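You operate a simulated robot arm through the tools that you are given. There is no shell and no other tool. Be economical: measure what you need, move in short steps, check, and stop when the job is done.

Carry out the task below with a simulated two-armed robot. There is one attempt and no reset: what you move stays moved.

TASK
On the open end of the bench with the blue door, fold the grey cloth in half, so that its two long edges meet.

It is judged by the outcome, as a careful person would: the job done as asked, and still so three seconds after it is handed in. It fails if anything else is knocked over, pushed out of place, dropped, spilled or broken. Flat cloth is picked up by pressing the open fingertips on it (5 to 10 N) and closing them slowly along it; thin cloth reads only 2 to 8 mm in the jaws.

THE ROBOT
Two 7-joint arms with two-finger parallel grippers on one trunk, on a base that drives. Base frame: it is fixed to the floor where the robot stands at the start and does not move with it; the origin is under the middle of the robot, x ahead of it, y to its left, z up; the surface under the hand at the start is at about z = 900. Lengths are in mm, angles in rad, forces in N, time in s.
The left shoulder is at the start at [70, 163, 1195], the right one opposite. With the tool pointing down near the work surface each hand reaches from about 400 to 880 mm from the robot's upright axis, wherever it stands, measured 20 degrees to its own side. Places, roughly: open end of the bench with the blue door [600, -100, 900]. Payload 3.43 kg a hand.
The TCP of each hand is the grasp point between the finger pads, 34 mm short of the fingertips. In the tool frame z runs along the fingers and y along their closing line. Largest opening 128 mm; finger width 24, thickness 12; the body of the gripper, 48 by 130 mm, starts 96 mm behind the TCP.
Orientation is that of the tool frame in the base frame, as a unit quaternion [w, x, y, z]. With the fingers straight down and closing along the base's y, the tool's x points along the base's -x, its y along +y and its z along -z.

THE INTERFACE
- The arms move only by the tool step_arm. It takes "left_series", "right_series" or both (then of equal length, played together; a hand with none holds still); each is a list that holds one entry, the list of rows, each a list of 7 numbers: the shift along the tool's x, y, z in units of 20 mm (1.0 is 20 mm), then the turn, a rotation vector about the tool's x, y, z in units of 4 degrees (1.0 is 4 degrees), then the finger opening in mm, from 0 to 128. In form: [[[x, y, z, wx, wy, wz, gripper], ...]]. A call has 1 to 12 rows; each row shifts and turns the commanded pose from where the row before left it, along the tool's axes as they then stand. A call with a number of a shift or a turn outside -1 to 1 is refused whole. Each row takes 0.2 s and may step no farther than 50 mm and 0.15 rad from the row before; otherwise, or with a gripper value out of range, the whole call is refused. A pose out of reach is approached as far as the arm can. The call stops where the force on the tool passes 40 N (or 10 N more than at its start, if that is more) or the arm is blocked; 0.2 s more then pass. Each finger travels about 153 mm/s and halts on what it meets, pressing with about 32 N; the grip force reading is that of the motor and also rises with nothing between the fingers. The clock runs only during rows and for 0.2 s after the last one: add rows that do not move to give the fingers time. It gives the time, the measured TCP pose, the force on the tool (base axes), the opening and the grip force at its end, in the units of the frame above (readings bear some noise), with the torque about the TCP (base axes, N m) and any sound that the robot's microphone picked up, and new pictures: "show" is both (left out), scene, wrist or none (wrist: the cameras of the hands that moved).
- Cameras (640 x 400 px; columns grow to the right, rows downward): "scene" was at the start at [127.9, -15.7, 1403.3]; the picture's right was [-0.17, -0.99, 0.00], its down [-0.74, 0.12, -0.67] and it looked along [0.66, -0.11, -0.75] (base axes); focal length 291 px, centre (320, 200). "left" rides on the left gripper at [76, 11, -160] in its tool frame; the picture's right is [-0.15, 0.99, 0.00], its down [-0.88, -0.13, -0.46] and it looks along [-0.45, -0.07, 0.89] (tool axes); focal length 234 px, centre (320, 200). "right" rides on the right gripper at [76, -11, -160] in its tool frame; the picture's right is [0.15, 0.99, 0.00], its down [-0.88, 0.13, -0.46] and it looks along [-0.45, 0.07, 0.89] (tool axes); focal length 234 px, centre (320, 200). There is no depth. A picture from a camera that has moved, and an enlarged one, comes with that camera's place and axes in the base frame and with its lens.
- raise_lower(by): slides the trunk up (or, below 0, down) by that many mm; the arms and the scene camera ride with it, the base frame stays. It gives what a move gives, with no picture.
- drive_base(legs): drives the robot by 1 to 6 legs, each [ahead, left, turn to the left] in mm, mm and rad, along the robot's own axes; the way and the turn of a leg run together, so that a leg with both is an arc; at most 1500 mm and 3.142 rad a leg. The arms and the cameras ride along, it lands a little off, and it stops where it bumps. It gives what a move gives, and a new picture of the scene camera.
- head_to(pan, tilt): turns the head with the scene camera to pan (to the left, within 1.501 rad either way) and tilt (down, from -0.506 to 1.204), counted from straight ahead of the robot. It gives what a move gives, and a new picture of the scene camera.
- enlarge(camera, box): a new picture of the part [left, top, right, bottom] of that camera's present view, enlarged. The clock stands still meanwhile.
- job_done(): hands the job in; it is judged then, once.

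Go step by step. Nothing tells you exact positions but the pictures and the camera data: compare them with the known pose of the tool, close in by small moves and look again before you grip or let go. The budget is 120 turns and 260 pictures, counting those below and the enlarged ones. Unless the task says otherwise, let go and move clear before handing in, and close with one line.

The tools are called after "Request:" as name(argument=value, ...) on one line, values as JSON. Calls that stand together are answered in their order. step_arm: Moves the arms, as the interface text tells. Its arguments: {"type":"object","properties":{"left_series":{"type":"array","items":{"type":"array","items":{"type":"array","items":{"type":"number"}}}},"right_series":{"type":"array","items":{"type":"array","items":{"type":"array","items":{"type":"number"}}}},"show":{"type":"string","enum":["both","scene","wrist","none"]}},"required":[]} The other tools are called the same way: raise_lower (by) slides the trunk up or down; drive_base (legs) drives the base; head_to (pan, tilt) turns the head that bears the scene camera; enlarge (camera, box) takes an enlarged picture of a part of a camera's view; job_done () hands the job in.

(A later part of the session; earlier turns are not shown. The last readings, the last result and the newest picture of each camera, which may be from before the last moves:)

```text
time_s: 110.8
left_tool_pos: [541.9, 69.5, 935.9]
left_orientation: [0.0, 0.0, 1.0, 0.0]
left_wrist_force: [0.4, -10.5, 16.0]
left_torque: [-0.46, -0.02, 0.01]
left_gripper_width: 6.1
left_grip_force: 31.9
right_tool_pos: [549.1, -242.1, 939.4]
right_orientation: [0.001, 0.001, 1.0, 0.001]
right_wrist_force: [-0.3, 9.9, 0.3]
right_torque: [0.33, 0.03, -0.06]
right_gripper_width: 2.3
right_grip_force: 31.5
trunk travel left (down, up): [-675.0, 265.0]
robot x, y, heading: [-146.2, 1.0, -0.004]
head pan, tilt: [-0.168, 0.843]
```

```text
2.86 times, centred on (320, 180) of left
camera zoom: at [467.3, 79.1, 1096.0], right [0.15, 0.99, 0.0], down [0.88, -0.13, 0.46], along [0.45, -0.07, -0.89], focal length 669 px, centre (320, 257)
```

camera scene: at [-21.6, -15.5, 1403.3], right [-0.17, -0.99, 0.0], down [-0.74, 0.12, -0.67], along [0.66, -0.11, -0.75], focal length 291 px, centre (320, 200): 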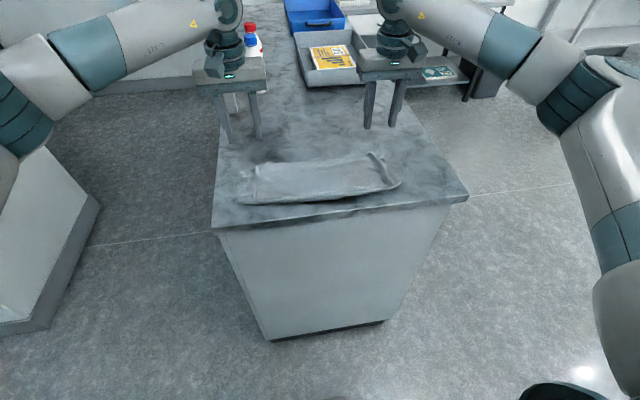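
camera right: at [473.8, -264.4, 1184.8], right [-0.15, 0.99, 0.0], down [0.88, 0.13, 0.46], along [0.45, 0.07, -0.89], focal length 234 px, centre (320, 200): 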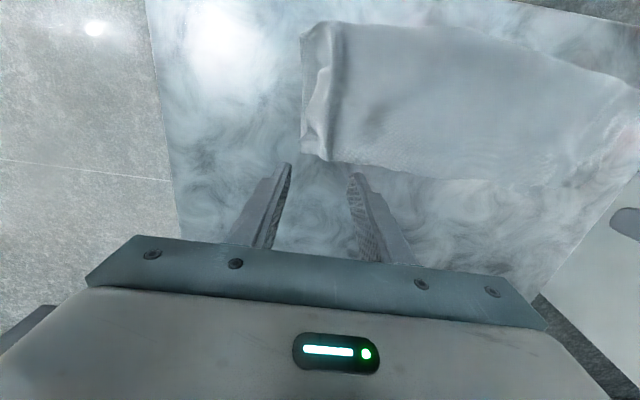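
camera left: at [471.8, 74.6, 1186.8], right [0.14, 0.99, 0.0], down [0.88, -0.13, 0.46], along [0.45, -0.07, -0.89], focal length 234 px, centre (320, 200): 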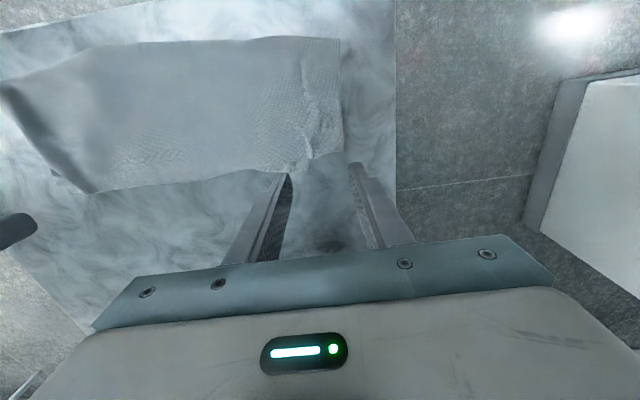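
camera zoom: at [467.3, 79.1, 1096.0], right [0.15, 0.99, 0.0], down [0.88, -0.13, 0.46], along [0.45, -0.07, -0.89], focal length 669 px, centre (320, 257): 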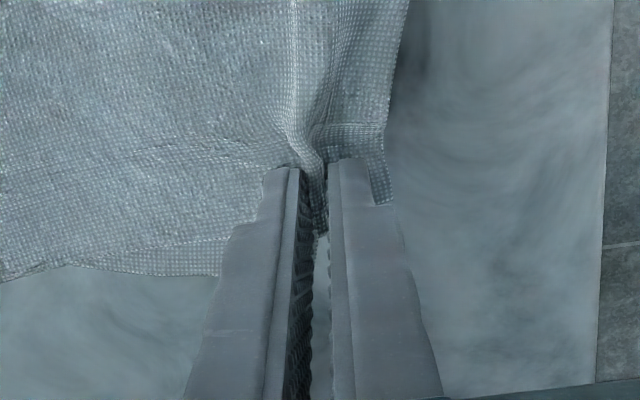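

Both hands are holding. I'll lift the curtain fully now.

Request:
step_arm(left_series=[[[0, -0.1, -0.9, 0, 0, 0, 0], [0, -0.05, -0.95, 0, 0, 0, 0], [0, 0, -0.95, 0, 0, 0, 0], [0, 0, -0.95, 0, 0, 0, 0], [0, 0, -0.95, 0, 0, 0, 0], [0, 0, -0.95, 0, 0, 0, 0], [0, 0, -0.95, 0, 0, 0, 0], [0, 0, -0.95, 0, 0, 0, 0], [0, 0, -0.95, 0, 0, 0, 0], [0, 0, -0.95, 0, 0, 0, 0], [0, 0, -0.95, 0, 0, 0, 0], [0, 0, -0.95, 0, 0, 0, 0]]], right_series=[[[0, 0.1, -0.9, 0, 0, 0, 0], [0, 0.05, -0.95, 0, 0, 0, 0], [0, 0, -0.95, 0, 0, 0, 0], [0, 0, -0.95, 0, 0, 0, 0], [0, 0, -0.95, 0, 0, 0, 0], [0, 0, -0.95, 0, 0, 0, 0], [0, 0, -0.95, 0, 0, 0, 0], [0, 0, -0.95, 0, 0, 0, 0], [0, 0, -0.95, 0, 0, 0, 0], [0, 0, -0.95, 0, 0, 0, 0], [0, 0, -0.95, 0, 0, 0, 0], [0, 0, -0.95, 0, 0, 0, 0]]], show="scene")

```text
time_s: 113.4
left_tool_pos: [543.5, 65.2, 1160.7]
left_orientation: [0.0, -0.001, 1.0, -0.001]
left_wrist_force: [0.7, -4.9, -0.3]
left_torque: [-0.18, -0.05, 0.03]
left_gripper_width: 2.3
left_grip_force: 31.6
right_tool_pos: [550.9, -239.5, 1167.3]
right_orientation: [0.0, 0.0, 1.0, 0.0]
right_wrist_force: [0.3, 4.1, 0.2]
right_torque: [0.15, 0.03, -0.03]
right_gripper_width: 1.8
right_grip_force: 32.1
trunk travel left (down, up): [-675.0, 265.0]
robot x, y, heading: [-151.8, -0.7, 0.001]
head pan, tilt: [-0.168, 0.843]
camera scene: at [-21.6, -15.6, 1403.3], right [-0.17, -0.99, 0.0], down [-0.74, 0.12, -0.67], along [0.66, -0.11, -0.75], focal length 291 px, centre (320, 200)
```

scene: 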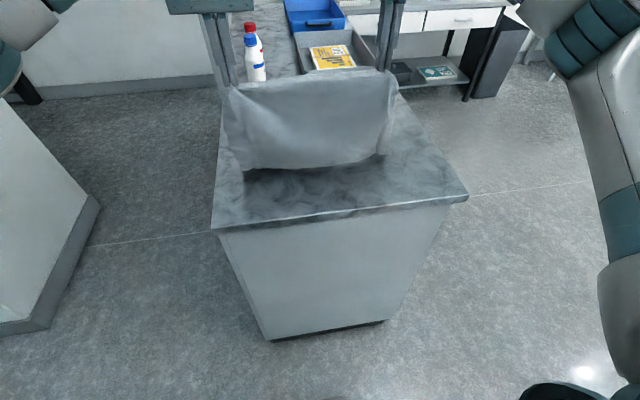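

A clean curtain. I'll raise it a bit more so it hangs free, levelling the two hands.

Request:
step_arm(left_series=[[[-0.35, 0.1, -1, 0, 0, 0, 0], [-0.35, 0, -1, 0, 0, 0, 0], [-0.35, 0, -1, 0, 0, 0, 0], [-0.35, 0, -1, 0, 0, 0, 0], [-0.4, 0, -0.3, 0, 0, 0, 0], [0, 0, 0, 0, 0, 0, 0], [0, 0, 0, 0, 0, 0, 0]]], right_series=[[[-0.3, -0.1, -1, 0, 0, 0, 0], [-0.3, 0, -1, 0, 0, 0, 0], [-0.3, 0, -1, 0, 0, 0, 0], [-0.3, 0, -1, 0, 0, 0, 0], [-0.25, 0, 0, 0, 0, 0, 0], [0, 0, 0, 0, 0, 0, 0], [0, 0, 0, 0, 0, 0, 0]]], show="scene")

Request:
enlarge(camera="scene", box=[200, 40, 420, 200])

```text
time_s: 115.0
left_tool_pos: [579.7, 67.1, 1248.1]
left_orientation: [0.0, 0.0, 1.0, 0.0]
left_wrist_force: [0.0, -11.0, -0.5]
left_torque: [-0.36, -0.01, 0.03]
left_gripper_width: 2.5
left_grip_force: 31.6
right_tool_pos: [580.2, -240.8, 1245.8]
right_orientation: [0.0, 0.0, 1.0, 0.0]
right_wrist_force: [0.2, 10.1, 0.6]
right_torque: [0.36, 0.0, -0.08]
right_gripper_width: 2.4
right_grip_force: 32.0
trunk travel left (down, up): [-675.0, 265.0]
robot x, y, heading: [-148.7, -1.9, 0.007]
head pan, tilt: [-0.168, 0.843]
camera scene: at [-21.1, -15.6, 1403.3], right [-0.17, -0.99, 0.0], down [-0.74, 0.12, -0.67], along [0.66, -0.11, -0.75], focal length 291 px, centre (320, 200)
```

scene: 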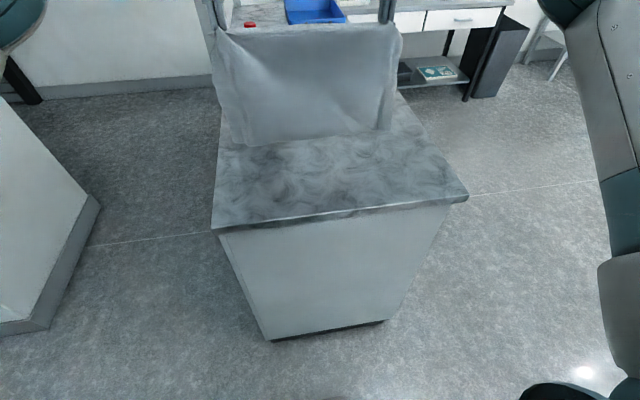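

```text
2.50 times, centred on (310, 120) of scene
camera zoom: at [-21.1, -15.6, 1403.3], right [-0.17, -0.99, 0.0], down [-0.74, 0.12, -0.67], along [0.66, -0.11, -0.75], focal length 728 px, centre (345, 400)
```

zoom: 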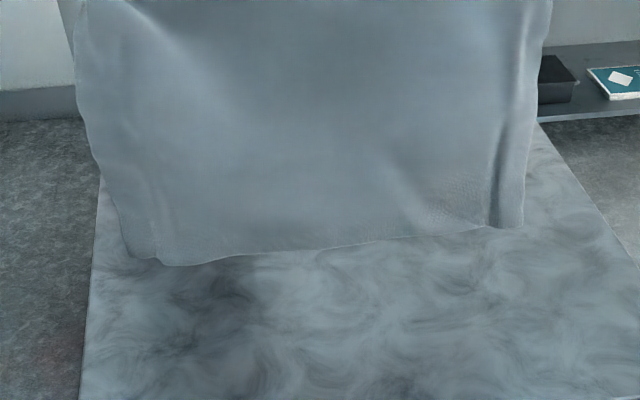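

The curtain hangs straight and level, with its lower edge about 55 mm above the bench at x ≈ 580. Now I lower it until that edge touches and lay out half of it towards the robot.

Request:
step_arm(left_series=[[[0, 0, 0.8, 0, 0, 0, 0], [0, 0, 0.8, 0, 0, 0, 0], [0, 0, 0.8, 0, 0, 0, 0], [0.2, 0, 0.8, 0, 0, 0, 0], [0.76, 0, 0.74, 0, 0, 0, 0], [0.76, 0, 0.74, 0, 0, 0, 0], [0.76, 0, 0.74, 0, 0, 0, 0], [0.76, 0, 0.74, 0, 0, 0, 0], [0.76, 0, 0.74, 0, 0, 0, 0]]], right_series=[[[0, 0, 0.8, 0, 0, 0, 0], [0, 0, 0.8, 0, 0, 0, 0], [0, 0, 0.8, 0, 0, 0, 0], [0.2, 0, 0.8, 0, 0, 0, 0], [0.76, 0, 0.74, 0, 0, 0, 0], [0.76, 0, 0.74, 0, 0, 0, 0], [0.76, 0, 0.74, 0, 0, 0, 0], [0.76, 0, 0.74, 0, 0, 0, 0], [0.76, 0, 0.74, 0, 0, 0, 0]]], show="both")

```text
time_s: 117.0
left_tool_pos: [498.4, 68.0, 1110.6]
left_orientation: [0.0, -0.001, 1.0, 0.0]
left_wrist_force: [-0.2, -9.8, -0.1]
left_torque: [-0.41, 0.0, 0.02]
left_gripper_width: 2.5
left_grip_force: 32.7
right_tool_pos: [501.4, -242.8, 1105.8]
right_orientation: [0.0, 0.0, 1.0, 0.0]
right_wrist_force: [-0.9, 10.0, 1.1]
right_torque: [0.34, 0.02, -0.05]
right_gripper_width: 2.1
right_grip_force: 31.5
trunk travel left (down, up): [-675.0, 265.0]
robot x, y, heading: [-146.2, 1.5, -0.002]
head pan, tilt: [-0.168, 0.843]
camera scene: at [-20.8, -15.9, 1403.4], right [-0.17, -0.99, 0.0], down [-0.74, 0.12, -0.67], along [0.66, -0.11, -0.75], focal length 291 px, centre (320, 200)
camera right: at [424.0, -252.3, 1265.9], right [-0.15, 0.99, 0.0], down [0.88, 0.13, 0.46], along [0.45, 0.07, -0.89], focal length 234 px, centre (320, 200)
camera left: at [424.5, 78.7, 1269.9], right [0.15, 0.99, 0.0], down [0.88, -0.13, 0.46], along [0.45, -0.07, -0.89], focal length 234 px, centre (320, 200)
```

scene: 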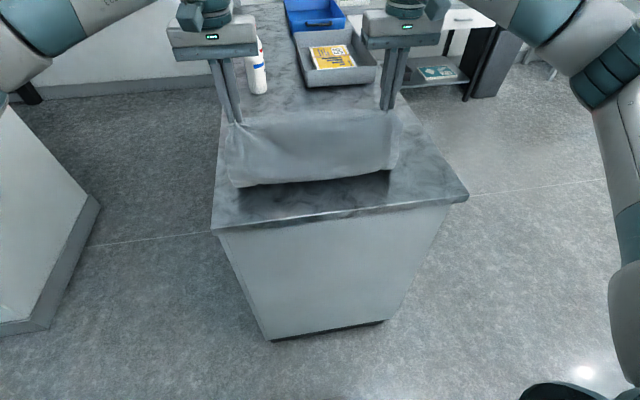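
right: 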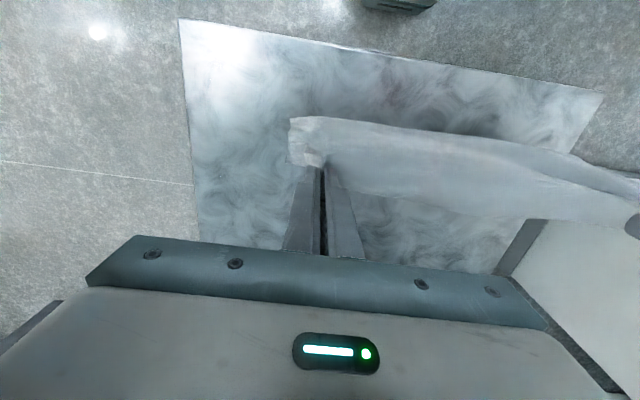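
left: 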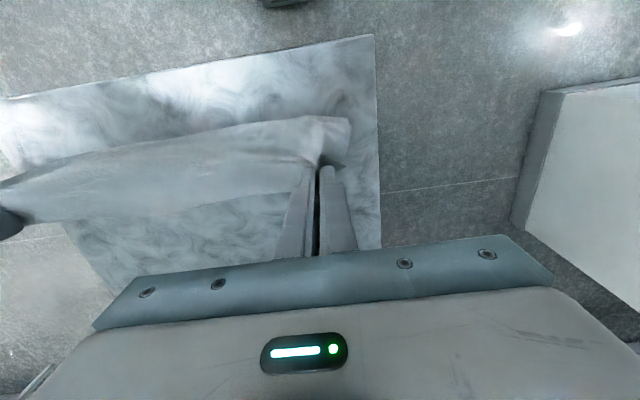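

The lower half is trailing correctly behind the curtain. I'll continue to the fold point, then check where the lower edge lies.

Request:
step_arm(left_series=[[[0.7, 0, 0.73, 0, 0, 0, 0], [0.7, 0, 0.73, 0, 0, 0, 0], [0.7, 0, 0.73, 0, 0, 0, 0], [0.65, 0, 0.73, 0, 0, 0, 0]]], right_series=[[[0.73, 0, 0.67, 0, 0, 0, 0], [0.73, 0, 0.67, 0, 0, 0, 0], [0.73, 0, 0.67, 0, 0, 0, 0], [0.7, 0, 0.67, 0, 0, 0, 0]]], show="wrist")

Request:
enlarge(camera="left", box=[0, 100, 400, 300])

Request:
enlarge(camera="right", box=[240, 100, 640, 300])

```text
time_s: 118.0
left_tool_pos: [444.3, 68.3, 1051.9]
left_orientation: [0.0, -0.001, 1.0, 0.0]
left_wrist_force: [-0.4, -10.8, 0.2]
left_torque: [-0.37, 0.03, 0.03]
left_gripper_width: 2.3
left_grip_force: 31.7
right_tool_pos: [442.0, -241.8, 1054.4]
right_orientation: [0.001, 0.001, 1.0, -0.001]
right_wrist_force: [1.0, 9.9, 0.1]
right_torque: [0.38, -0.02, -0.08]
right_gripper_width: 2.0
right_grip_force: 32.4
trunk travel left (down, up): [-675.0, 265.0]
robot x, y, heading: [-147.6, 1.2, -0.001]
head pan, tilt: [-0.168, 0.843]
camera right: at [365.0, -252.2, 1213.2], right [-0.15, 0.99, 0.0], down [0.88, 0.13, 0.46], along [0.45, 0.07, -0.89], focal length 234 px, centre (320, 200)
camera left: at [369.7, 79.0, 1211.2], right [0.15, 0.99, 0.0], down [0.88, -0.13, 0.46], along [0.45, -0.07, -0.89], focal length 234 px, centre (320, 200)
```

right: 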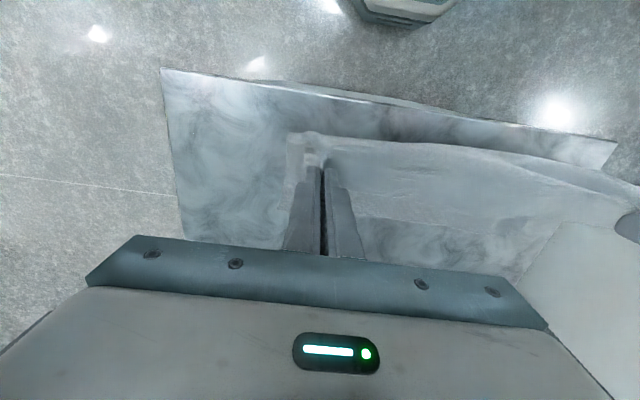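
left: 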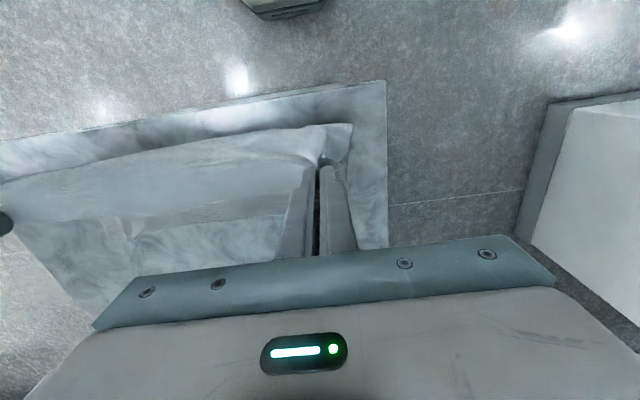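

```text
1.60 times, centred on (200, 200) of left
camera zoom: at [369.7, 79.0, 1211.2], right [0.15, 0.99, 0.0], down [0.88, -0.13, 0.46], along [0.45, -0.07, -0.89], focal length 375 px, centre (512, 200)
```

zoom: 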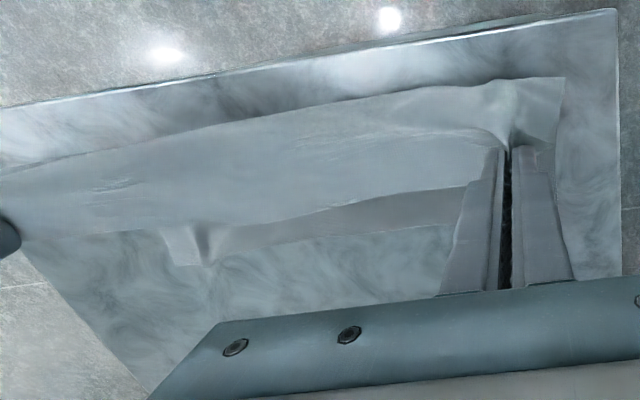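

```text
1.60 times, centred on (440, 200) of right
camera zoom: at [365.0, -252.2, 1213.2], right [-0.15, 0.99, 0.0], down [0.88, 0.13, 0.46], along [0.45, 0.07, -0.89], focal length 375 px, centre (128, 200)
```

zoom: 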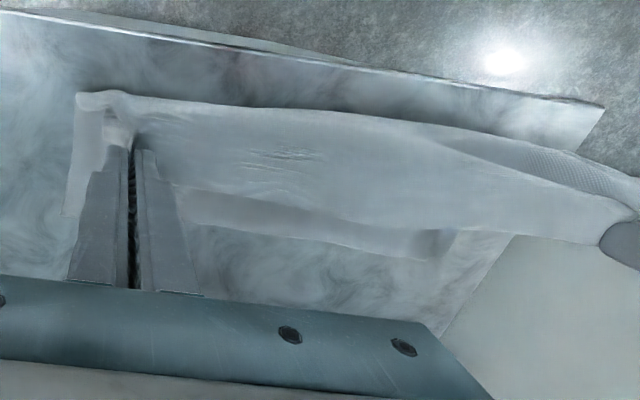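

The lower edge lies nicely straight at x ≈ 537–550 from y −286 to 85, and the fold is forming at about x 412. Now I swing the held edge forward onto it.

Request:
step_arm(left_series=[[[-0.925, 0, 0.5, 0, 0, 0, 0], [-0.925, 0, 0.5, 0, 0, 0, 0], [-0.75, 0, 0.825, 0, 0, 0, 0], [-0.75, 0, 0.825, 0, 0, 0, 0], [-0.425, 0, 0.875, 0, 0, 0, 0], [-0.425, 0, 0.875, 0, 0, 0, 0], [-0.22, 0, 0.5, 0, 0, 0, 0], [-0.2, 0, 0.45, 0, 0, 0, 0]]], right_series=[[[-0.925, 0, 0.5, 0, 0, 0, 0], [-0.925, 0, 0.5, 0, 0, 0, 0], [-0.75, 0, 0.825, 0, 0, 0, 0], [-0.75, 0, 0.825, 0, 0, 0, 0], [-0.425, 0, 0.875, 0, 0, 0, 0], [-0.425, 0, 0.875, 0, 0, 0, 0], [-0.25, 0, 0.55, 0, 0, 0, 0], [-0.25, 0, 0.55, 0, 0, 0, 0]]], show="none")

Request:
enlarge(camera="left", box=[0, 60, 400, 280])

Request:
enlarge(camera="right", box=[240, 60, 640, 280])

Request:
enlarge(camera="scene", box=[200, 80, 420, 220])

```text
time_s: 119.8
left_tool_pos: [538.0, 68.0, 944.2]
left_orientation: [-0.002, 0.0, 1.0, 0.0]
left_wrist_force: [-0.7, -11.0, 0.6]
left_torque: [-0.32, 0.03, 0.04]
left_gripper_width: 2.1
left_grip_force: 32.2
right_tool_pos: [536.9, -241.8, 943.5]
right_orientation: [0.0, -0.001, 1.0, -0.001]
right_wrist_force: [0.0, 10.2, -0.8]
right_torque: [0.34, -0.01, -0.06]
right_gripper_width: 2.1
right_grip_force: 32.6
trunk travel left (down, up): [-675.0, 265.0]
robot x, y, heading: [-147.8, -1.2, -0.0]
head pan, tilt: [-0.168, 0.843]
```

```text
1.60 times, centred on (200, 170) of left
camera zoom: at [463.0, 79.2, 1103.7], right [0.15, 0.99, 0.0], down [0.88, -0.13, 0.45], along [0.45, -0.07, -0.89], focal length 375 px, centre (512, 248)
```

zoom: 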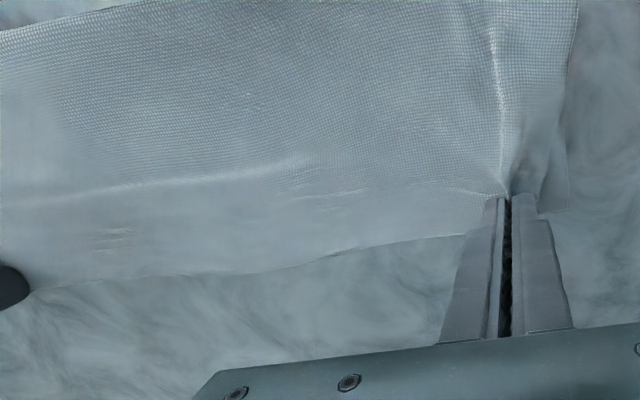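

```text
1.60 times, centred on (440, 170) of right
camera zoom: at [460.3, -251.8, 1102.6], right [-0.15, 0.99, 0.0], down [0.88, 0.13, 0.46], along [0.45, 0.07, -0.89], focal length 375 px, centre (128, 248)
```

zoom: 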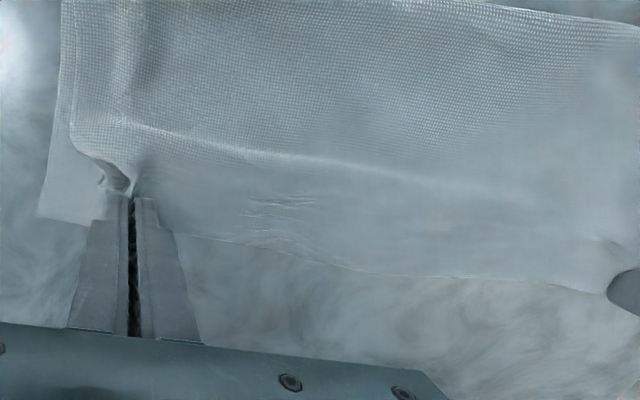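

```text
2.86 times, centred on (310, 150) of scene
camera zoom: at [-20.2, -15.7, 1403.3], right [-0.17, -0.99, 0.0], down [-0.74, 0.12, -0.66], along [0.66, -0.11, -0.75], focal length 832 px, centre (349, 343)
```

zoom: 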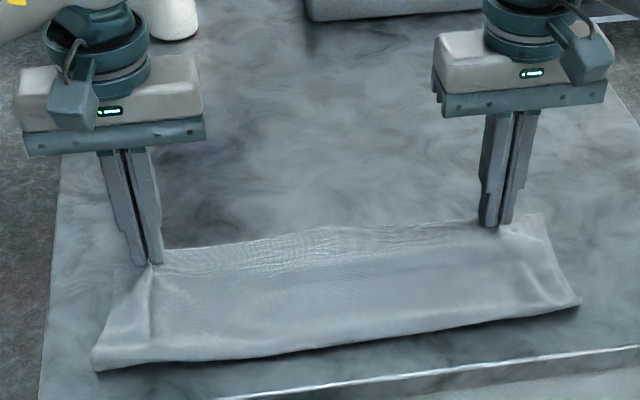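

The top edge lands at x ≈ 546–552 and the lower edge lies at x ≈ 546–551, an excellent match. I'll lower, release slowly and lift straight up.

Request:
step_arm(left_series=[[[0, 0, 0.2, 0, 0, 0, 0], [0, 0, 0.12, 0, 0, 0, 0], [0, 0, 0, 0, 0, 0, 5], [0, 0, 0, 0, 0, 0, 10], [0, 0, 0, 0, 0, 0, 16], [0, 0, 0, 0, 0, 0, 24], [0, 0, 0, 0, 0, 0, 34], [0, 0, -0.4, 0, 0, 0, 40], [0, 0, -0.7, 0, 0, 0, 40], [0, 0, -1, 0, 0, 0, 40], [0, 0, -1, 0, 0, 0, 40], [0, 0, -1, 0, 0, 0, 40]]], right_series=[[[0, 0, 0.2, 0, 0, 0, 0], [0, 0, 0.08, 0, 0, 0, 0], [0, 0, 0, 0, 0, 0, 5], [0, 0, 0, 0, 0, 0, 10], [0, 0, 0, 0, 0, 0, 16], [0, 0, 0, 0, 0, 0, 24], [0, 0, 0, 0, 0, 0, 34], [0, 0, -0.4, 0, 0, 0, 40], [0, 0, -0.7, 0, 0, 0, 40], [0, 0, -1, 0, 0, 0, 40], [0, 0, -1, 0, 0, 0, 40], [0, 0, -1, 0, 0, 0, 40]]], show="none")

Request:
enlarge(camera="left", box=[80, 60, 400, 240])

Request:
enlarge(camera="right", box=[240, 60, 560, 240])

Request:
enlarge(camera="scene", box=[200, 80, 420, 220])

```text
time_s: 122.4
left_tool_pos: [537.3, 69.9, 1021.8]
left_orientation: [0.0, 0.0, 1.0, 0.0]
left_wrist_force: [-0.4, -0.7, 0.3]
left_torque: [-0.03, -0.03, -0.02]
left_gripper_width: 40.0
left_grip_force: 0.0
right_tool_pos: [536.4, -242.4, 1022.0]
right_orientation: [0.0, 0.0, 1.0, 0.0]
right_wrist_force: [-0.1, 1.2, 0.2]
right_torque: [-0.03, 0.05, -0.01]
right_gripper_width: 40.0
right_grip_force: 0.0
trunk travel left (down, up): [-675.0, 265.0]
robot x, y, heading: [-145.8, -1.6, 0.001]
head pan, tilt: [-0.168, 0.843]
```

```text
2.00 times, centred on (240, 150) of left
camera zoom: at [462.0, 79.9, 1181.3], right [0.15, 0.99, 0.0], down [0.88, -0.13, 0.46], along [0.45, -0.07, -0.89], focal length 468 px, centre (480, 300)
```

zoom: 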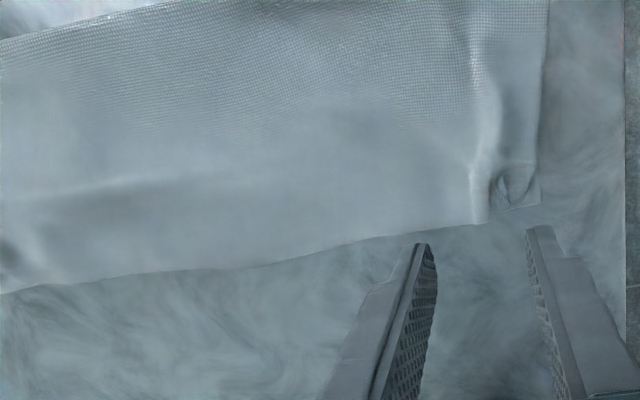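

```text
2.00 times, centred on (400, 150) of right
camera zoom: at [459.3, -252.3, 1180.3], right [-0.15, 0.99, 0.0], down [0.88, 0.13, 0.46], along [0.45, 0.07, -0.89], focal length 468 px, centre (160, 300)
```

zoom: 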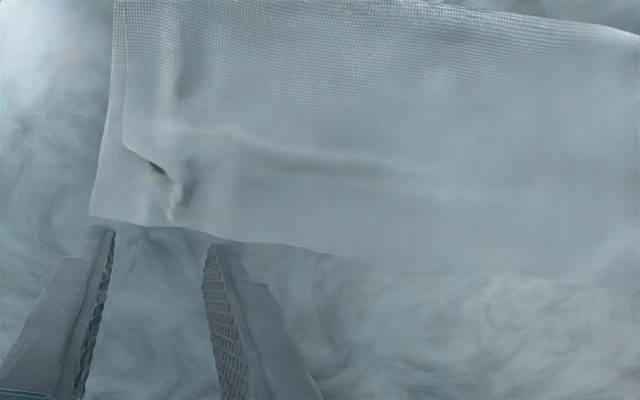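

```text
2.86 times, centred on (310, 150) of scene
camera zoom: at [-21.6, -15.7, 1403.3], right [-0.17, -0.99, 0.0], down [-0.74, 0.12, -0.67], along [0.66, -0.11, -0.75], focal length 832 px, centre (349, 343)
```

zoom: 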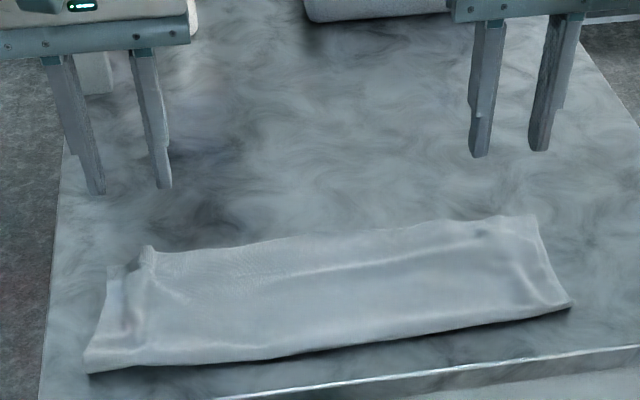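

The fold is good and the edges meet. Only the top layer's two pinched corners are slightly bunched. I'll spread each gently by pressing closed fingertips on the ridge and opening them.

Request:
step_arm(left_series=[[[0.1, 0.1, 0.8, 0, 0, 0, 10], [0.1, 0.1, 0.8, 0, 0, 0, 4], [0.1, 0.1, 0.8, 0, 0, 0, 0], [0, 0, 0.8, 0, 0, 0, 0], [0, 0, 0.8, 0, 0, 0, 0], [0, 0, 0.15, 0, 0, 0, 0], [0, 0, 0, 0, 0, 0, 0]]], right_series=[[[0.1, -0.05, 0.8, 0, 0, 0, 10], [0.1, -0.05, 0.8, 0, 0, 0, 4], [0.1, -0.05, 0.8, 0, 0, 0, 0], [0, 0, 0.8, 0, 0, 0, 0], [0, 0, 0.8, 0, 0, 0, 0], [0, 0, 0.15, 0, 0, 0, 0], [0, 0, 0, 0, 0, 0, 0]]], show="none")

```text
time_s: 124.0
left_tool_pos: [531.1, 73.9, 936.6]
left_orientation: [0.0, -0.001, 1.0, 0.001]
left_wrist_force: [0.7, 0.1, 1.6]
left_torque: [0.01, -0.03, -0.05]
left_gripper_width: 0.0
left_grip_force: 31.9
right_tool_pos: [530.6, -244.6, 938.3]
right_orientation: [0.0, 0.0, 1.0, 0.0]
right_wrist_force: [0.5, -0.2, 1.0]
right_torque: [-0.01, -0.01, 0.02]
right_gripper_width: 0.1
right_grip_force: 32.0
trunk travel left (down, up): [-675.0, 265.0]
robot x, y, heading: [-155.1, 1.7, -0.002]
head pan, tilt: [-0.168, 0.843]
```

Request:
step_arm(left_series=[[[0, 0, 0.03, 0, 0, 0, 0], [0, 0, 0, 0, 0, 0, 8], [0, 0, 0, 0, 0, 0, 16], [0, 0, 0, 0, 0, 0, 24], [0, 0, 0, 0, 0, 0, 32], [0, 0, 0, 0, 0, 0, 40], [0, 0, 0, 0, 0, 0, 44], [0, 0, -0.5, 0, 0, 0, 44], [0, 0, -0.9, 0, 0, 0, 44], [0, 0, -1, 0, 0, 0, 44], [0, 0, -1, 0, 0, 0, 44], [0, 0, -1, 0, 0, 0, 44]]], right_series=[[[0, 0, 0.05, 0, 0, 0, 0], [0, 0, 0, 0, 0, 0, 8], [0, 0, 0, 0, 0, 0, 16], [0, 0, 0, 0, 0, 0, 24], [0, 0, 0, 0, 0, 0, 34], [0, 0, 0, 0, 0, 0, 44], [0, 0, 0, 0, 0, 0, 54], [0, 0, -0.5, 0, 0, 0, 54], [0, 0, -0.9, 0, 0, 0, 54], [0, 0, -1, 0, 0, 0, 54], [0, 0, -1, 0, 0, 0, 54], [0, 0, -1, 0, 0, 0, 54]]], show="none")

Request:
enlarge(camera="left", box=[80, 60, 400, 240])

Request:
enlarge(camera="right", box=[240, 60, 560, 240])

```text
time_s: 126.6
left_tool_pos: [529.0, 74.0, 1024.6]
left_orientation: [0.0, -0.001, 1.0, 0.0]
left_wrist_force: [-0.6, -0.4, 0.0]
left_torque: [-0.03, 0.0, 0.02]
left_gripper_width: 44.0
left_grip_force: 0.1
right_tool_pos: [529.6, -245.3, 1025.3]
right_orientation: [0.0, 0.0, 1.0, 0.0]
right_wrist_force: [0.3, 1.0, -0.3]
right_torque: [0.02, -0.01, -0.01]
right_gripper_width: 54.1
right_grip_force: 0.1
trunk travel left (down, up): [-675.0, 265.0]
robot x, y, heading: [-150.7, -1.8, 0.001]
head pan, tilt: [-0.168, 0.843]
```

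```text
2.00 times, centred on (240, 150) of left
camera zoom: at [455.5, 85.4, 1184.5], right [0.15, 0.99, 0.0], down [0.88, -0.13, 0.46], along [0.45, -0.07, -0.89], focal length 468 px, centre (480, 300)
```

zoom: 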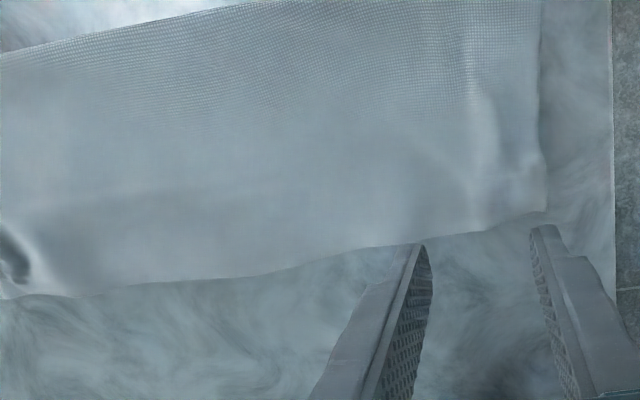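

```text
2.00 times, centred on (400, 150) of right
camera zoom: at [453.5, -255.3, 1184.4], right [-0.15, 0.99, 0.0], down [0.88, 0.13, 0.46], along [0.45, 0.07, -0.89], focal length 468 px, centre (160, 300)
```

zoom: 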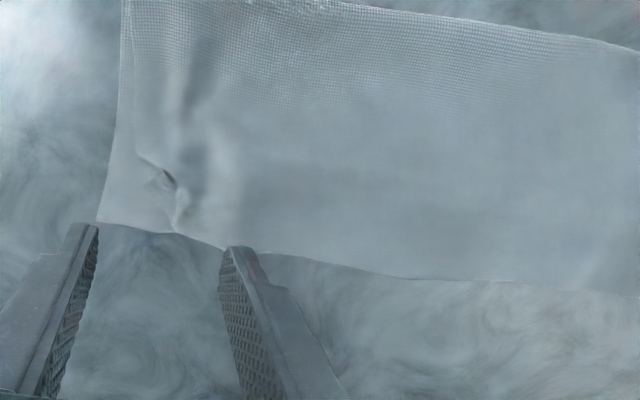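

The left corner is now flat. A closer look at the right corner.

Request:
enlarge(camera="right", box=[275, 90, 375, 190])

```text
4.00 times, centred on (325, 140) of right
camera zoom: at [453.5, -255.3, 1184.4], right [-0.15, 0.99, 0.0], down [0.88, 0.13, 0.46], along [0.45, 0.07, -0.89], focal length 937 px, centre (300, 440)
```

zoom: 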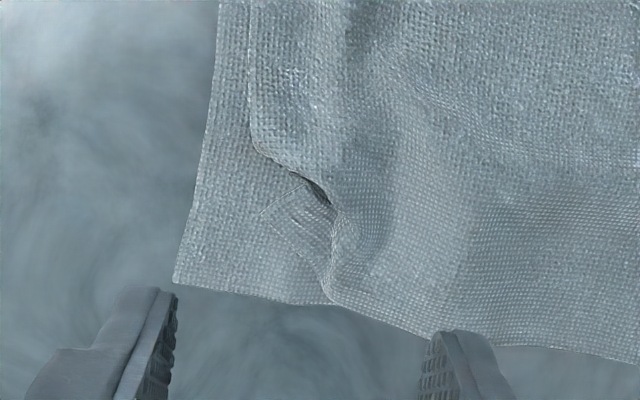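

The right top corner is tucked under by about 25 mm. I'll pinch the top layer beside it, lift so the corner drops free, move it outward and lay it back.

Request:
step_arm(right_series=[[[-0.1, 0.6, 0.8, 0, 0, 0, 44], [-0.1, 0.55, 0.8, 0, 0, 0, 44], [0, 0, 0.8, 0, 0, 0, 44], [0, 0, 0.8, 0, 0, 0, 44], [0, 0, 0.8, 0, 0, 0, 44], [0, 0, 0.38, 0, 0, 0, 44], [0, 0, 0, 0, 0, 0, 44]]], show="none")

```text
time_s: 128.2
left_tool_pos: [530.6, 75.2, 1023.4]
left_orientation: [-0.001, -0.001, 1.0, 0.0]
left_wrist_force: [0.2, -0.2, 0.7]
left_torque: [0.0, 0.01, 0.03]
left_gripper_width: 43.6
left_grip_force: 0.0
right_tool_pos: [534.0, -223.0, 936.3]
right_orientation: [0.0, 0.0, 1.0, 0.0]
right_wrist_force: [-0.5, 0.8, 1.1]
right_torque: [0.01, -0.01, 0.01]
right_gripper_width: 43.9
right_grip_force: 0.0
trunk travel left (down, up): [-675.0, 265.0]
robot x, y, heading: [-149.7, 0.4, 0.0]
head pan, tilt: [-0.168, 0.843]
```

Request:
step_arm(right_series=[[[0, 0, 0.03, 0, 0, 0, 42], [0, 0, 0, 0, 0, 0, 38], [0, 0, 0, 0, 0, 0, 34], [0, 0, 0, 0, 0, 0, 30], [0, 0, 0, 0, 0, 0, 26], [0, 0, 0, 0, 0, 0, 22], [0, 0, 0, 0, 0, 0, 17], [0, 0, 0, 0, 0, 0, 12], [0, 0, 0, 0, 0, 0, 7], [0, 0, 0, 0, 0, 0, 2], [0, 0, 0, 0, 0, 0, 0], [0, 0, 0, 0, 0, 0, 0]]], show="none")

Request:
enlarge(camera="right", box=[200, 90, 400, 250])

```text
time_s: 130.8
left_tool_pos: [530.4, 74.0, 1023.8]
left_orientation: [0.001, -0.001, 1.0, 0.0]
left_wrist_force: [-0.4, 0.0, 0.0]
left_torque: [-0.01, -0.02, 0.0]
left_gripper_width: 43.8
left_grip_force: 0.0
right_tool_pos: [533.5, -222.2, 936.1]
right_orientation: [0.0, 0.001, 1.0, 0.0]
right_wrist_force: [-0.5, 0.0, 3.1]
right_torque: [0.03, -0.02, 0.04]
right_gripper_width: 3.6
right_grip_force: 32.3
trunk travel left (down, up): [-675.0, 265.0]
robot x, y, heading: [-145.0, 0.8, 0.0]
head pan, tilt: [-0.168, 0.843]
```

```text
2.50 times, centred on (300, 170) of right
camera zoom: at [457.6, -232.1, 1095.4], right [-0.15, 0.99, 0.0], down [0.88, 0.13, 0.46], along [0.45, 0.07, -0.89], focal length 585 px, centre (370, 275)
```

zoom: 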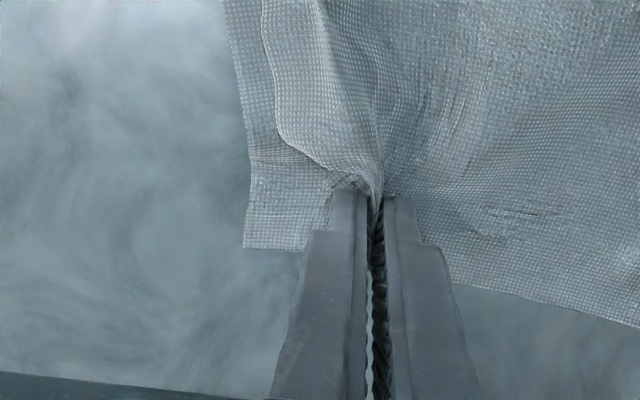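

Request:
step_arm(right_series=[[[0, 0, -0.6, 0, 0, 0, 0], [0, 0, -0.9, 0, 0, 0, 0], [0, -0.4, -0.9, 0, 0, 0, 0], [0, -0.4, 0, 0, 0, 0, 0], [0, -0.3, 0, 0, 0, 0, 0], [0, 0, 0, 0, 0, 0, 0], [0, 0, 0, 0, 0, 0, 0]]], show="none")

Request:
enlarge(camera="right", box=[200, 60, 520, 260])

Request:
enlarge(camera="scene", box=[200, 80, 420, 220])

```text
time_s: 132.4
left_tool_pos: [531.3, 73.7, 1023.6]
left_orientation: [0.0, -0.001, 1.0, 0.0]
left_wrist_force: [0.2, -1.1, 0.8]
left_torque: [0.0, -0.02, 0.02]
left_gripper_width: 43.8
left_grip_force: 0.0
right_tool_pos: [534.0, -244.4, 984.4]
right_orientation: [0.0, 0.0, 1.0, 0.0]
right_wrist_force: [-0.2, 0.1, -0.1]
right_torque: [0.02, 0.0, 0.02]
right_gripper_width: 3.6
right_grip_force: 31.3
trunk travel left (down, up): [-675.0, 265.0]
robot x, y, heading: [-145.6, -2.5, 0.001]
head pan, tilt: [-0.168, 0.843]
```

```text
2.00 times, centred on (360, 160) of right
camera zoom: at [457.8, -254.4, 1143.1], right [-0.15, 0.99, 0.0], down [0.88, 0.13, 0.46], along [0.45, 0.07, -0.89], focal length 468 px, centre (240, 280)
```

zoom: 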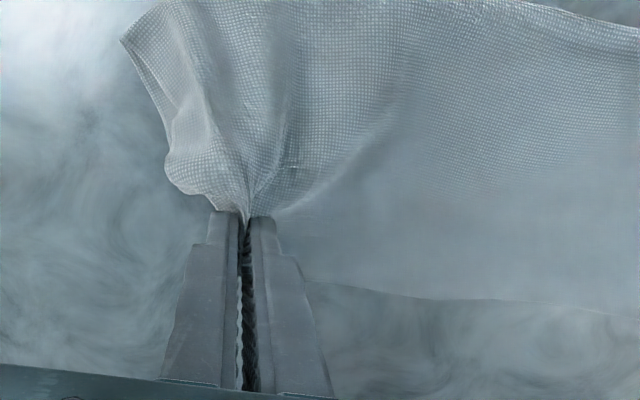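

```text
2.86 times, centred on (310, 150) of scene
camera zoom: at [-20.7, -15.8, 1403.3], right [-0.17, -0.99, 0.0], down [-0.74, 0.12, -0.67], along [0.66, -0.11, -0.75], focal length 832 px, centre (349, 343)
```

zoom: 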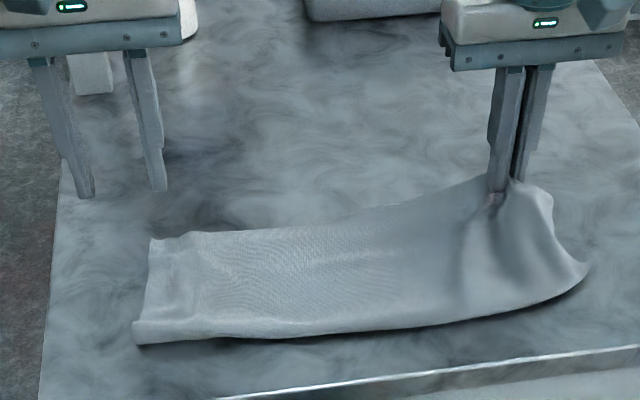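

The right hand has lifted both layers together, which is harmless. I'll lay the end down again with a slight outward pull, release and spread.

Request:
step_arm(right_series=[[[-0.1, -0.2, 0.8, 0, 0, 0, 0], [-0.1, -0.2, 0.8, 0, 0, 0, 0], [0, -0.1, 0.6, 0, 0, 0, 0], [0, 0, 0.15, 0, 0, 0, 0], [0, 0, 0, 0, 0, 0, 6], [0, 0, 0, 0, 0, 0, 14], [0, 0, 0, 0, 0, 0, 24], [0, 0, 0, 0, 0, 0, 36], [0, 0, 0, 0, 0, 0, 50], [0, 0, -0.5, 0, 0, 0, 50], [0, 0, -1, 0, 0, 0, 50], [0, 0, -1, 0, 0, 0, 50]]], show="none")

Request:
enlarge(camera="right", box=[220, 60, 540, 240])

Request:
enlarge(camera="scene", box=[200, 80, 420, 220])

```text
time_s: 135.0
left_tool_pos: [532.2, 74.2, 1024.2]
left_orientation: [0.0, -0.002, 1.0, 0.0]
left_wrist_force: [0.4, -0.5, 0.2]
left_torque: [-0.03, 0.01, 0.0]
left_gripper_width: 44.1
left_grip_force: 0.1
right_tool_pos: [537.9, -255.0, 987.9]
right_orientation: [0.0, -0.001, 1.0, -0.001]
right_wrist_force: [-0.1, -0.4, -0.2]
right_torque: [-0.01, -0.01, 0.0]
right_gripper_width: 50.1
right_grip_force: 0.1
trunk travel left (down, up): [-675.0, 265.0]
robot x, y, heading: [-146.1, 6.5, -0.003]
head pan, tilt: [-0.168, 0.843]
```

```text
2.00 times, centred on (380, 150) of right
camera zoom: at [461.4, -263.9, 1146.8], right [-0.15, 0.99, 0.0], down [0.88, 0.13, 0.46], along [0.45, 0.07, -0.89], focal length 468 px, centre (200, 300)
```

zoom: 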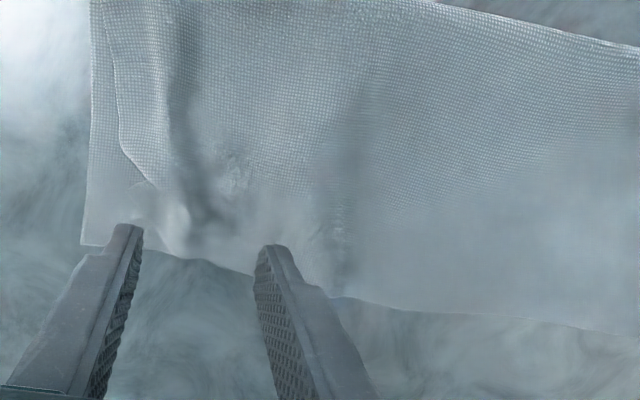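

```text
2.86 times, centred on (310, 150) of scene
camera zoom: at [-21.0, -15.5, 1403.3], right [-0.17, -0.99, 0.0], down [-0.74, 0.12, -0.67], along [0.66, -0.11, -0.75], focal length 832 px, centre (349, 343)
```

zoom: 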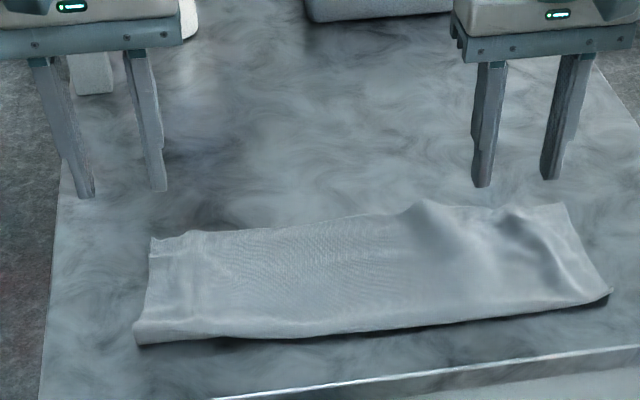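

Some slack remains as wrinkles at the right end. I'll pin the left part with the left hand and, with the right hand pressed near the right end, draw the cloth outward to smooth it.

Request:
step_arm(left_series=[[[0.5, -0.55, 0.7, 0, 0, 0, 70], [0.5, -0.55, 0.7, 0, 0, 0, 90], [0.5, -0.55, 0.7, 0, 0, 0, 100], [0.5, -0.55, 0.7, 0, 0, 0, 100], [0.35, -0.5, 0.7, 0, 0, 0, 100], [0, 0, 0.7, 0, 0, 0, 100]]], right_series=[[[0.4, -0.15, 0, 0, 0, 0, 30], [0.4, -0.15, 0.3, 0, 0, 0, 15], [0.4, -0.15, 0.5, 0, 0, 0, 0], [0.4, -0.15, 0.5, 0, 0, 0, 0], [0.3, -0.1, 0.5, 0, 0, 0, 0], [0, 0, 0.5, 0, 0, 0, 0]]], show="none")

Request:
step_arm(left_series=[[[0, 0, 0.1, 0, 0, 0, 100], [0, 0, 0.05, 0, 0, 0, 100], [0, 0, 0, 0, 0, 0, 100]]], right_series=[[[0, 0, 0.08, 0, 0, 0, 0], [0, 0, 0.05, 0, 0, 0, 0], [0, 0, 0, 0, 0, 0, 0]]], show="none")

```text
time_s: 136.4
left_tool_pos: [484.1, 19.6, 938.6]
left_orientation: [0.0, -0.001, 1.0, 0.0]
left_wrist_force: [-0.3, -0.6, 0.1]
left_torque: [0.02, 0.01, 0.02]
left_gripper_width: 100.0
left_grip_force: 0.0
right_tool_pos: [501.3, -268.7, 941.5]
right_orientation: [-0.001, 0.0, 1.0, 0.0]
right_wrist_force: [-0.1, -1.0, 0.0]
right_torque: [-0.04, -0.02, 0.02]
right_gripper_width: 0.0
right_grip_force: 31.6
trunk travel left (down, up): [-675.0, 265.0]
robot x, y, heading: [-153.1, -0.8, 0.006]
head pan, tilt: [-0.168, 0.843]
```

```text
time_s: 137.2
left_tool_pos: [484.0, 21.0, 937.4]
left_orientation: [0.0, -0.001, 1.0, 0.0]
left_wrist_force: [0.1, -0.2, -1.0]
left_torque: [0.01, -0.01, -0.01]
left_gripper_width: 99.9
left_grip_force: 0.0
right_tool_pos: [500.7, -269.0, 939.3]
right_orientation: [0.0, 0.0, 1.0, 0.0]
right_wrist_force: [0.4, 0.8, 0.4]
right_torque: [0.01, -0.04, -0.04]
right_gripper_width: 0.0
right_grip_force: 32.3
trunk travel left (down, up): [-675.0, 265.0]
robot x, y, heading: [-150.7, -2.2, -0.003]
head pan, tilt: [-0.168, 0.843]
```

Request:
step_arm(left_series=[[[0, 0, 0.08, 0, 0, 0, 100], [0, 0, 0.05, 0, 0, 0, 100], [0, 0, 0, 0, 0, 0, 100]]], right_series=[[[0, 0, 0.13, 0, 0, 0, 0], [0, 0, 0.05, 0, 0, 0, 0], [0, 0, 0, 0, 0, 0, 0]]], show="none")

```text
time_s: 138.0
left_tool_pos: [483.7, 20.5, 936.9]
left_orientation: [0.0, -0.001, 1.0, 0.0]
left_wrist_force: [1.5, -0.5, 8.9]
left_torque: [0.33, -0.03, -0.04]
left_gripper_width: 100.0
left_grip_force: 0.1
right_tool_pos: [499.2, -267.3, 936.8]
right_orientation: [0.001, -0.001, 1.0, 0.0]
right_wrist_force: [1.3, -0.9, 9.4]
right_torque: [-0.11, -0.18, 0.01]
right_gripper_width: 0.1
right_grip_force: 31.8
trunk travel left (down, up): [-675.0, 265.0]
robot x, y, heading: [-146.1, 0.2, -0.002]
head pan, tilt: [-0.168, 0.843]
```

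Good contact on both, about 9 N. Now I'll draw the right end outward about 24 mm and look.

Request:
step_arm(right_series=[[[0, -0.2, 0, 0, 0, 0, 0], [0, -0.2, 0, 0, 0, 0, 0], [0, -0.2, 0, 0, 0, 0, 0], [0, -0.2, 0, 0, 0, 0, 0], [0, -0.2, 0, 0, 0, 0, 0], [0, -0.2, 0, 0, 0, 0, 0]]], show="none")

Request:
enlarge(camera="scene", box=[200, 80, 420, 220])

```text
time_s: 139.4
left_tool_pos: [482.1, 21.2, 935.7]
left_orientation: [0.001, -0.001, 1.0, 0.0]
left_wrist_force: [2.1, -2.4, 13.0]
left_torque: [0.41, 0.0, -0.11]
left_gripper_width: 100.1
left_grip_force: 0.1
right_tool_pos: [499.2, -291.7, 936.6]
right_orientation: [0.001, 0.001, 1.0, 0.0]
right_wrist_force: [-0.4, 4.5, 9.2]
right_torque: [0.05, -0.1, 0.09]
right_gripper_width: 0.2
right_grip_force: 32.0
trunk travel left (down, up): [-675.0, 265.0]
robot x, y, heading: [-148.1, -0.1, 0.001]
head pan, tilt: [-0.168, 0.843]
```

```text
2.86 times, centred on (310, 150) of scene
camera zoom: at [-23.1, -15.1, 1403.6], right [-0.17, -0.99, 0.0], down [-0.73, 0.12, -0.67], along [0.66, -0.11, -0.75], focal length 832 px, centre (349, 343)
```

zoom: 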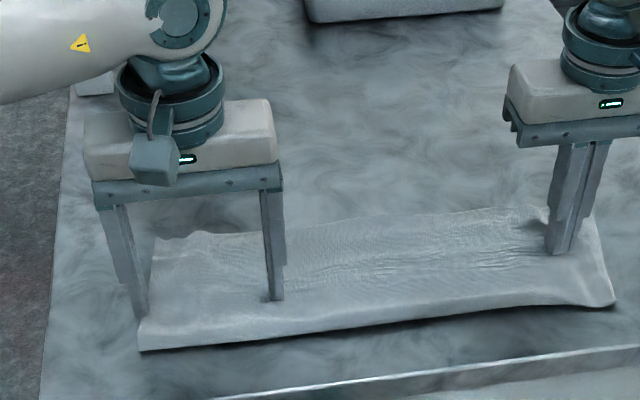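

That pulled it smooth. I'll lift both hands straight up and inspect.

Request:
step_arm(left_series=[[[0, 0, -0.5, 0, 0, 0, 100], [0, 0, -0.9, 0, 0, 0, 100], [0, 0, -0.9, 0, 0, 0, 100], [0, 0, -0.9, 0, 0, 0, 100], [-0.9, 0.9, -0.9, 0, 0, 0, 80], [-0.9, 0.9, 0, 0, 0, 0, 60], [-0.6, 0.9, 0, 0, 0, 0, 50]]], right_series=[[[0, 0, -0.5, 0, 0, 0, 0], [0, 0, -0.9, 0, 0, 0, 0], [0, 0, -0.9, 0, 0, 0, 0], [0, 0, -0.9, 0, 0, 0, 0], [-0.9, 0, -0.9, 0, 0, 0, 20], [-0.9, 0, 0, 0, 0, 0, 40], [-0.3, 0, 0, 0, 0, 0, 50]]], show="none")

Request:
enlarge(camera="scene", box=[200, 80, 420, 220])

Request:
enlarge(camera="right", box=[260, 40, 500, 200])

Request:
enlarge(camera="left", box=[120, 40, 360, 200])

```text
time_s: 141.0
left_tool_pos: [533.0, 74.9, 1018.2]
left_orientation: [0.0, -0.001, 1.0, 0.0]
left_wrist_force: [1.5, 0.0, 0.1]
left_torque: [0.03, 0.0, -0.01]
left_gripper_width: 50.0
left_grip_force: 0.0
right_tool_pos: [541.6, -291.7, 1017.9]
right_orientation: [0.001, 0.0, 1.0, 0.0]
right_wrist_force: [0.0, 0.5, 0.3]
right_torque: [-0.02, -0.03, -0.02]
right_gripper_width: 50.0
right_grip_force: 0.1
trunk travel left (down, up): [-675.0, 265.0]
robot x, y, heading: [-151.4, -2.1, 0.005]
head pan, tilt: [-0.168, 0.843]
```

```text
2.86 times, centred on (310, 150) of scene
camera zoom: at [-21.1, -15.1, 1403.3], right [-0.17, -0.99, 0.0], down [-0.74, 0.12, -0.67], along [0.66, -0.11, -0.75], focal length 832 px, centre (349, 343)
```

zoom: 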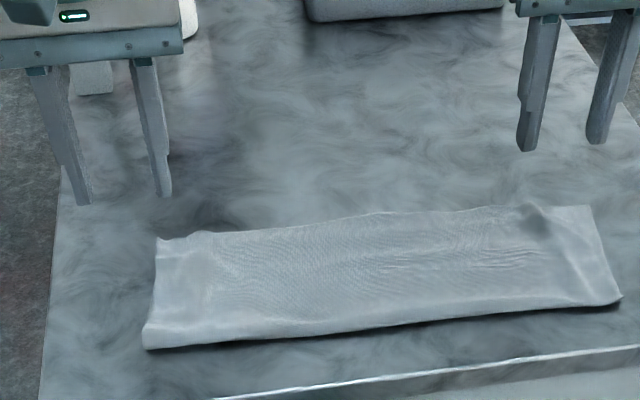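

```text
2.50 times, centred on (380, 120) of right
camera zoom: at [465.7, -301.1, 1176.9], right [-0.15, 0.99, 0.0], down [0.88, 0.13, 0.46], along [0.45, 0.07, -0.89], focal length 585 px, centre (170, 400)
```

zoom: 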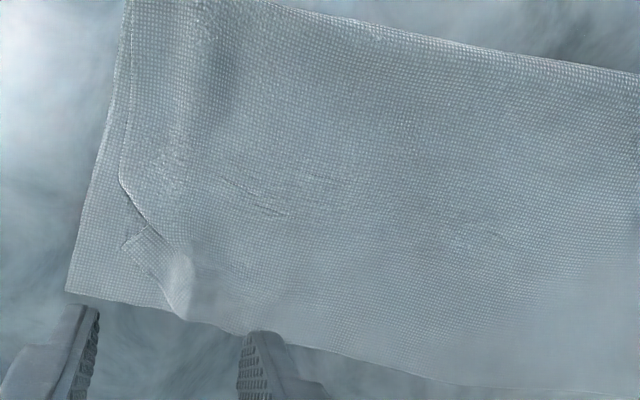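

```text
2.50 times, centred on (240, 120) of left
camera zoom: at [457.4, 86.0, 1177.2], right [0.15, 0.99, 0.0], down [0.88, -0.13, 0.46], along [0.45, -0.07, -0.89], focal length 585 px, centre (520, 400)
```

zoom: 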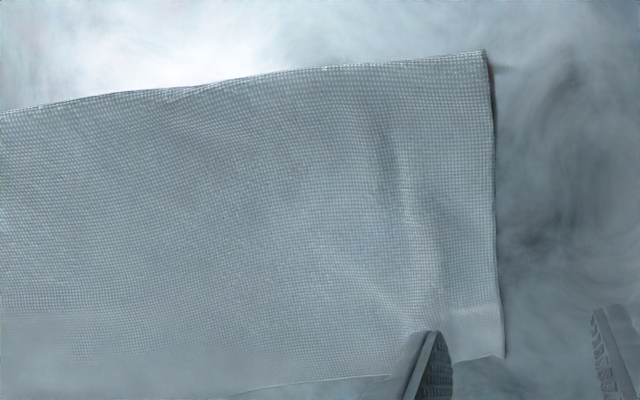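

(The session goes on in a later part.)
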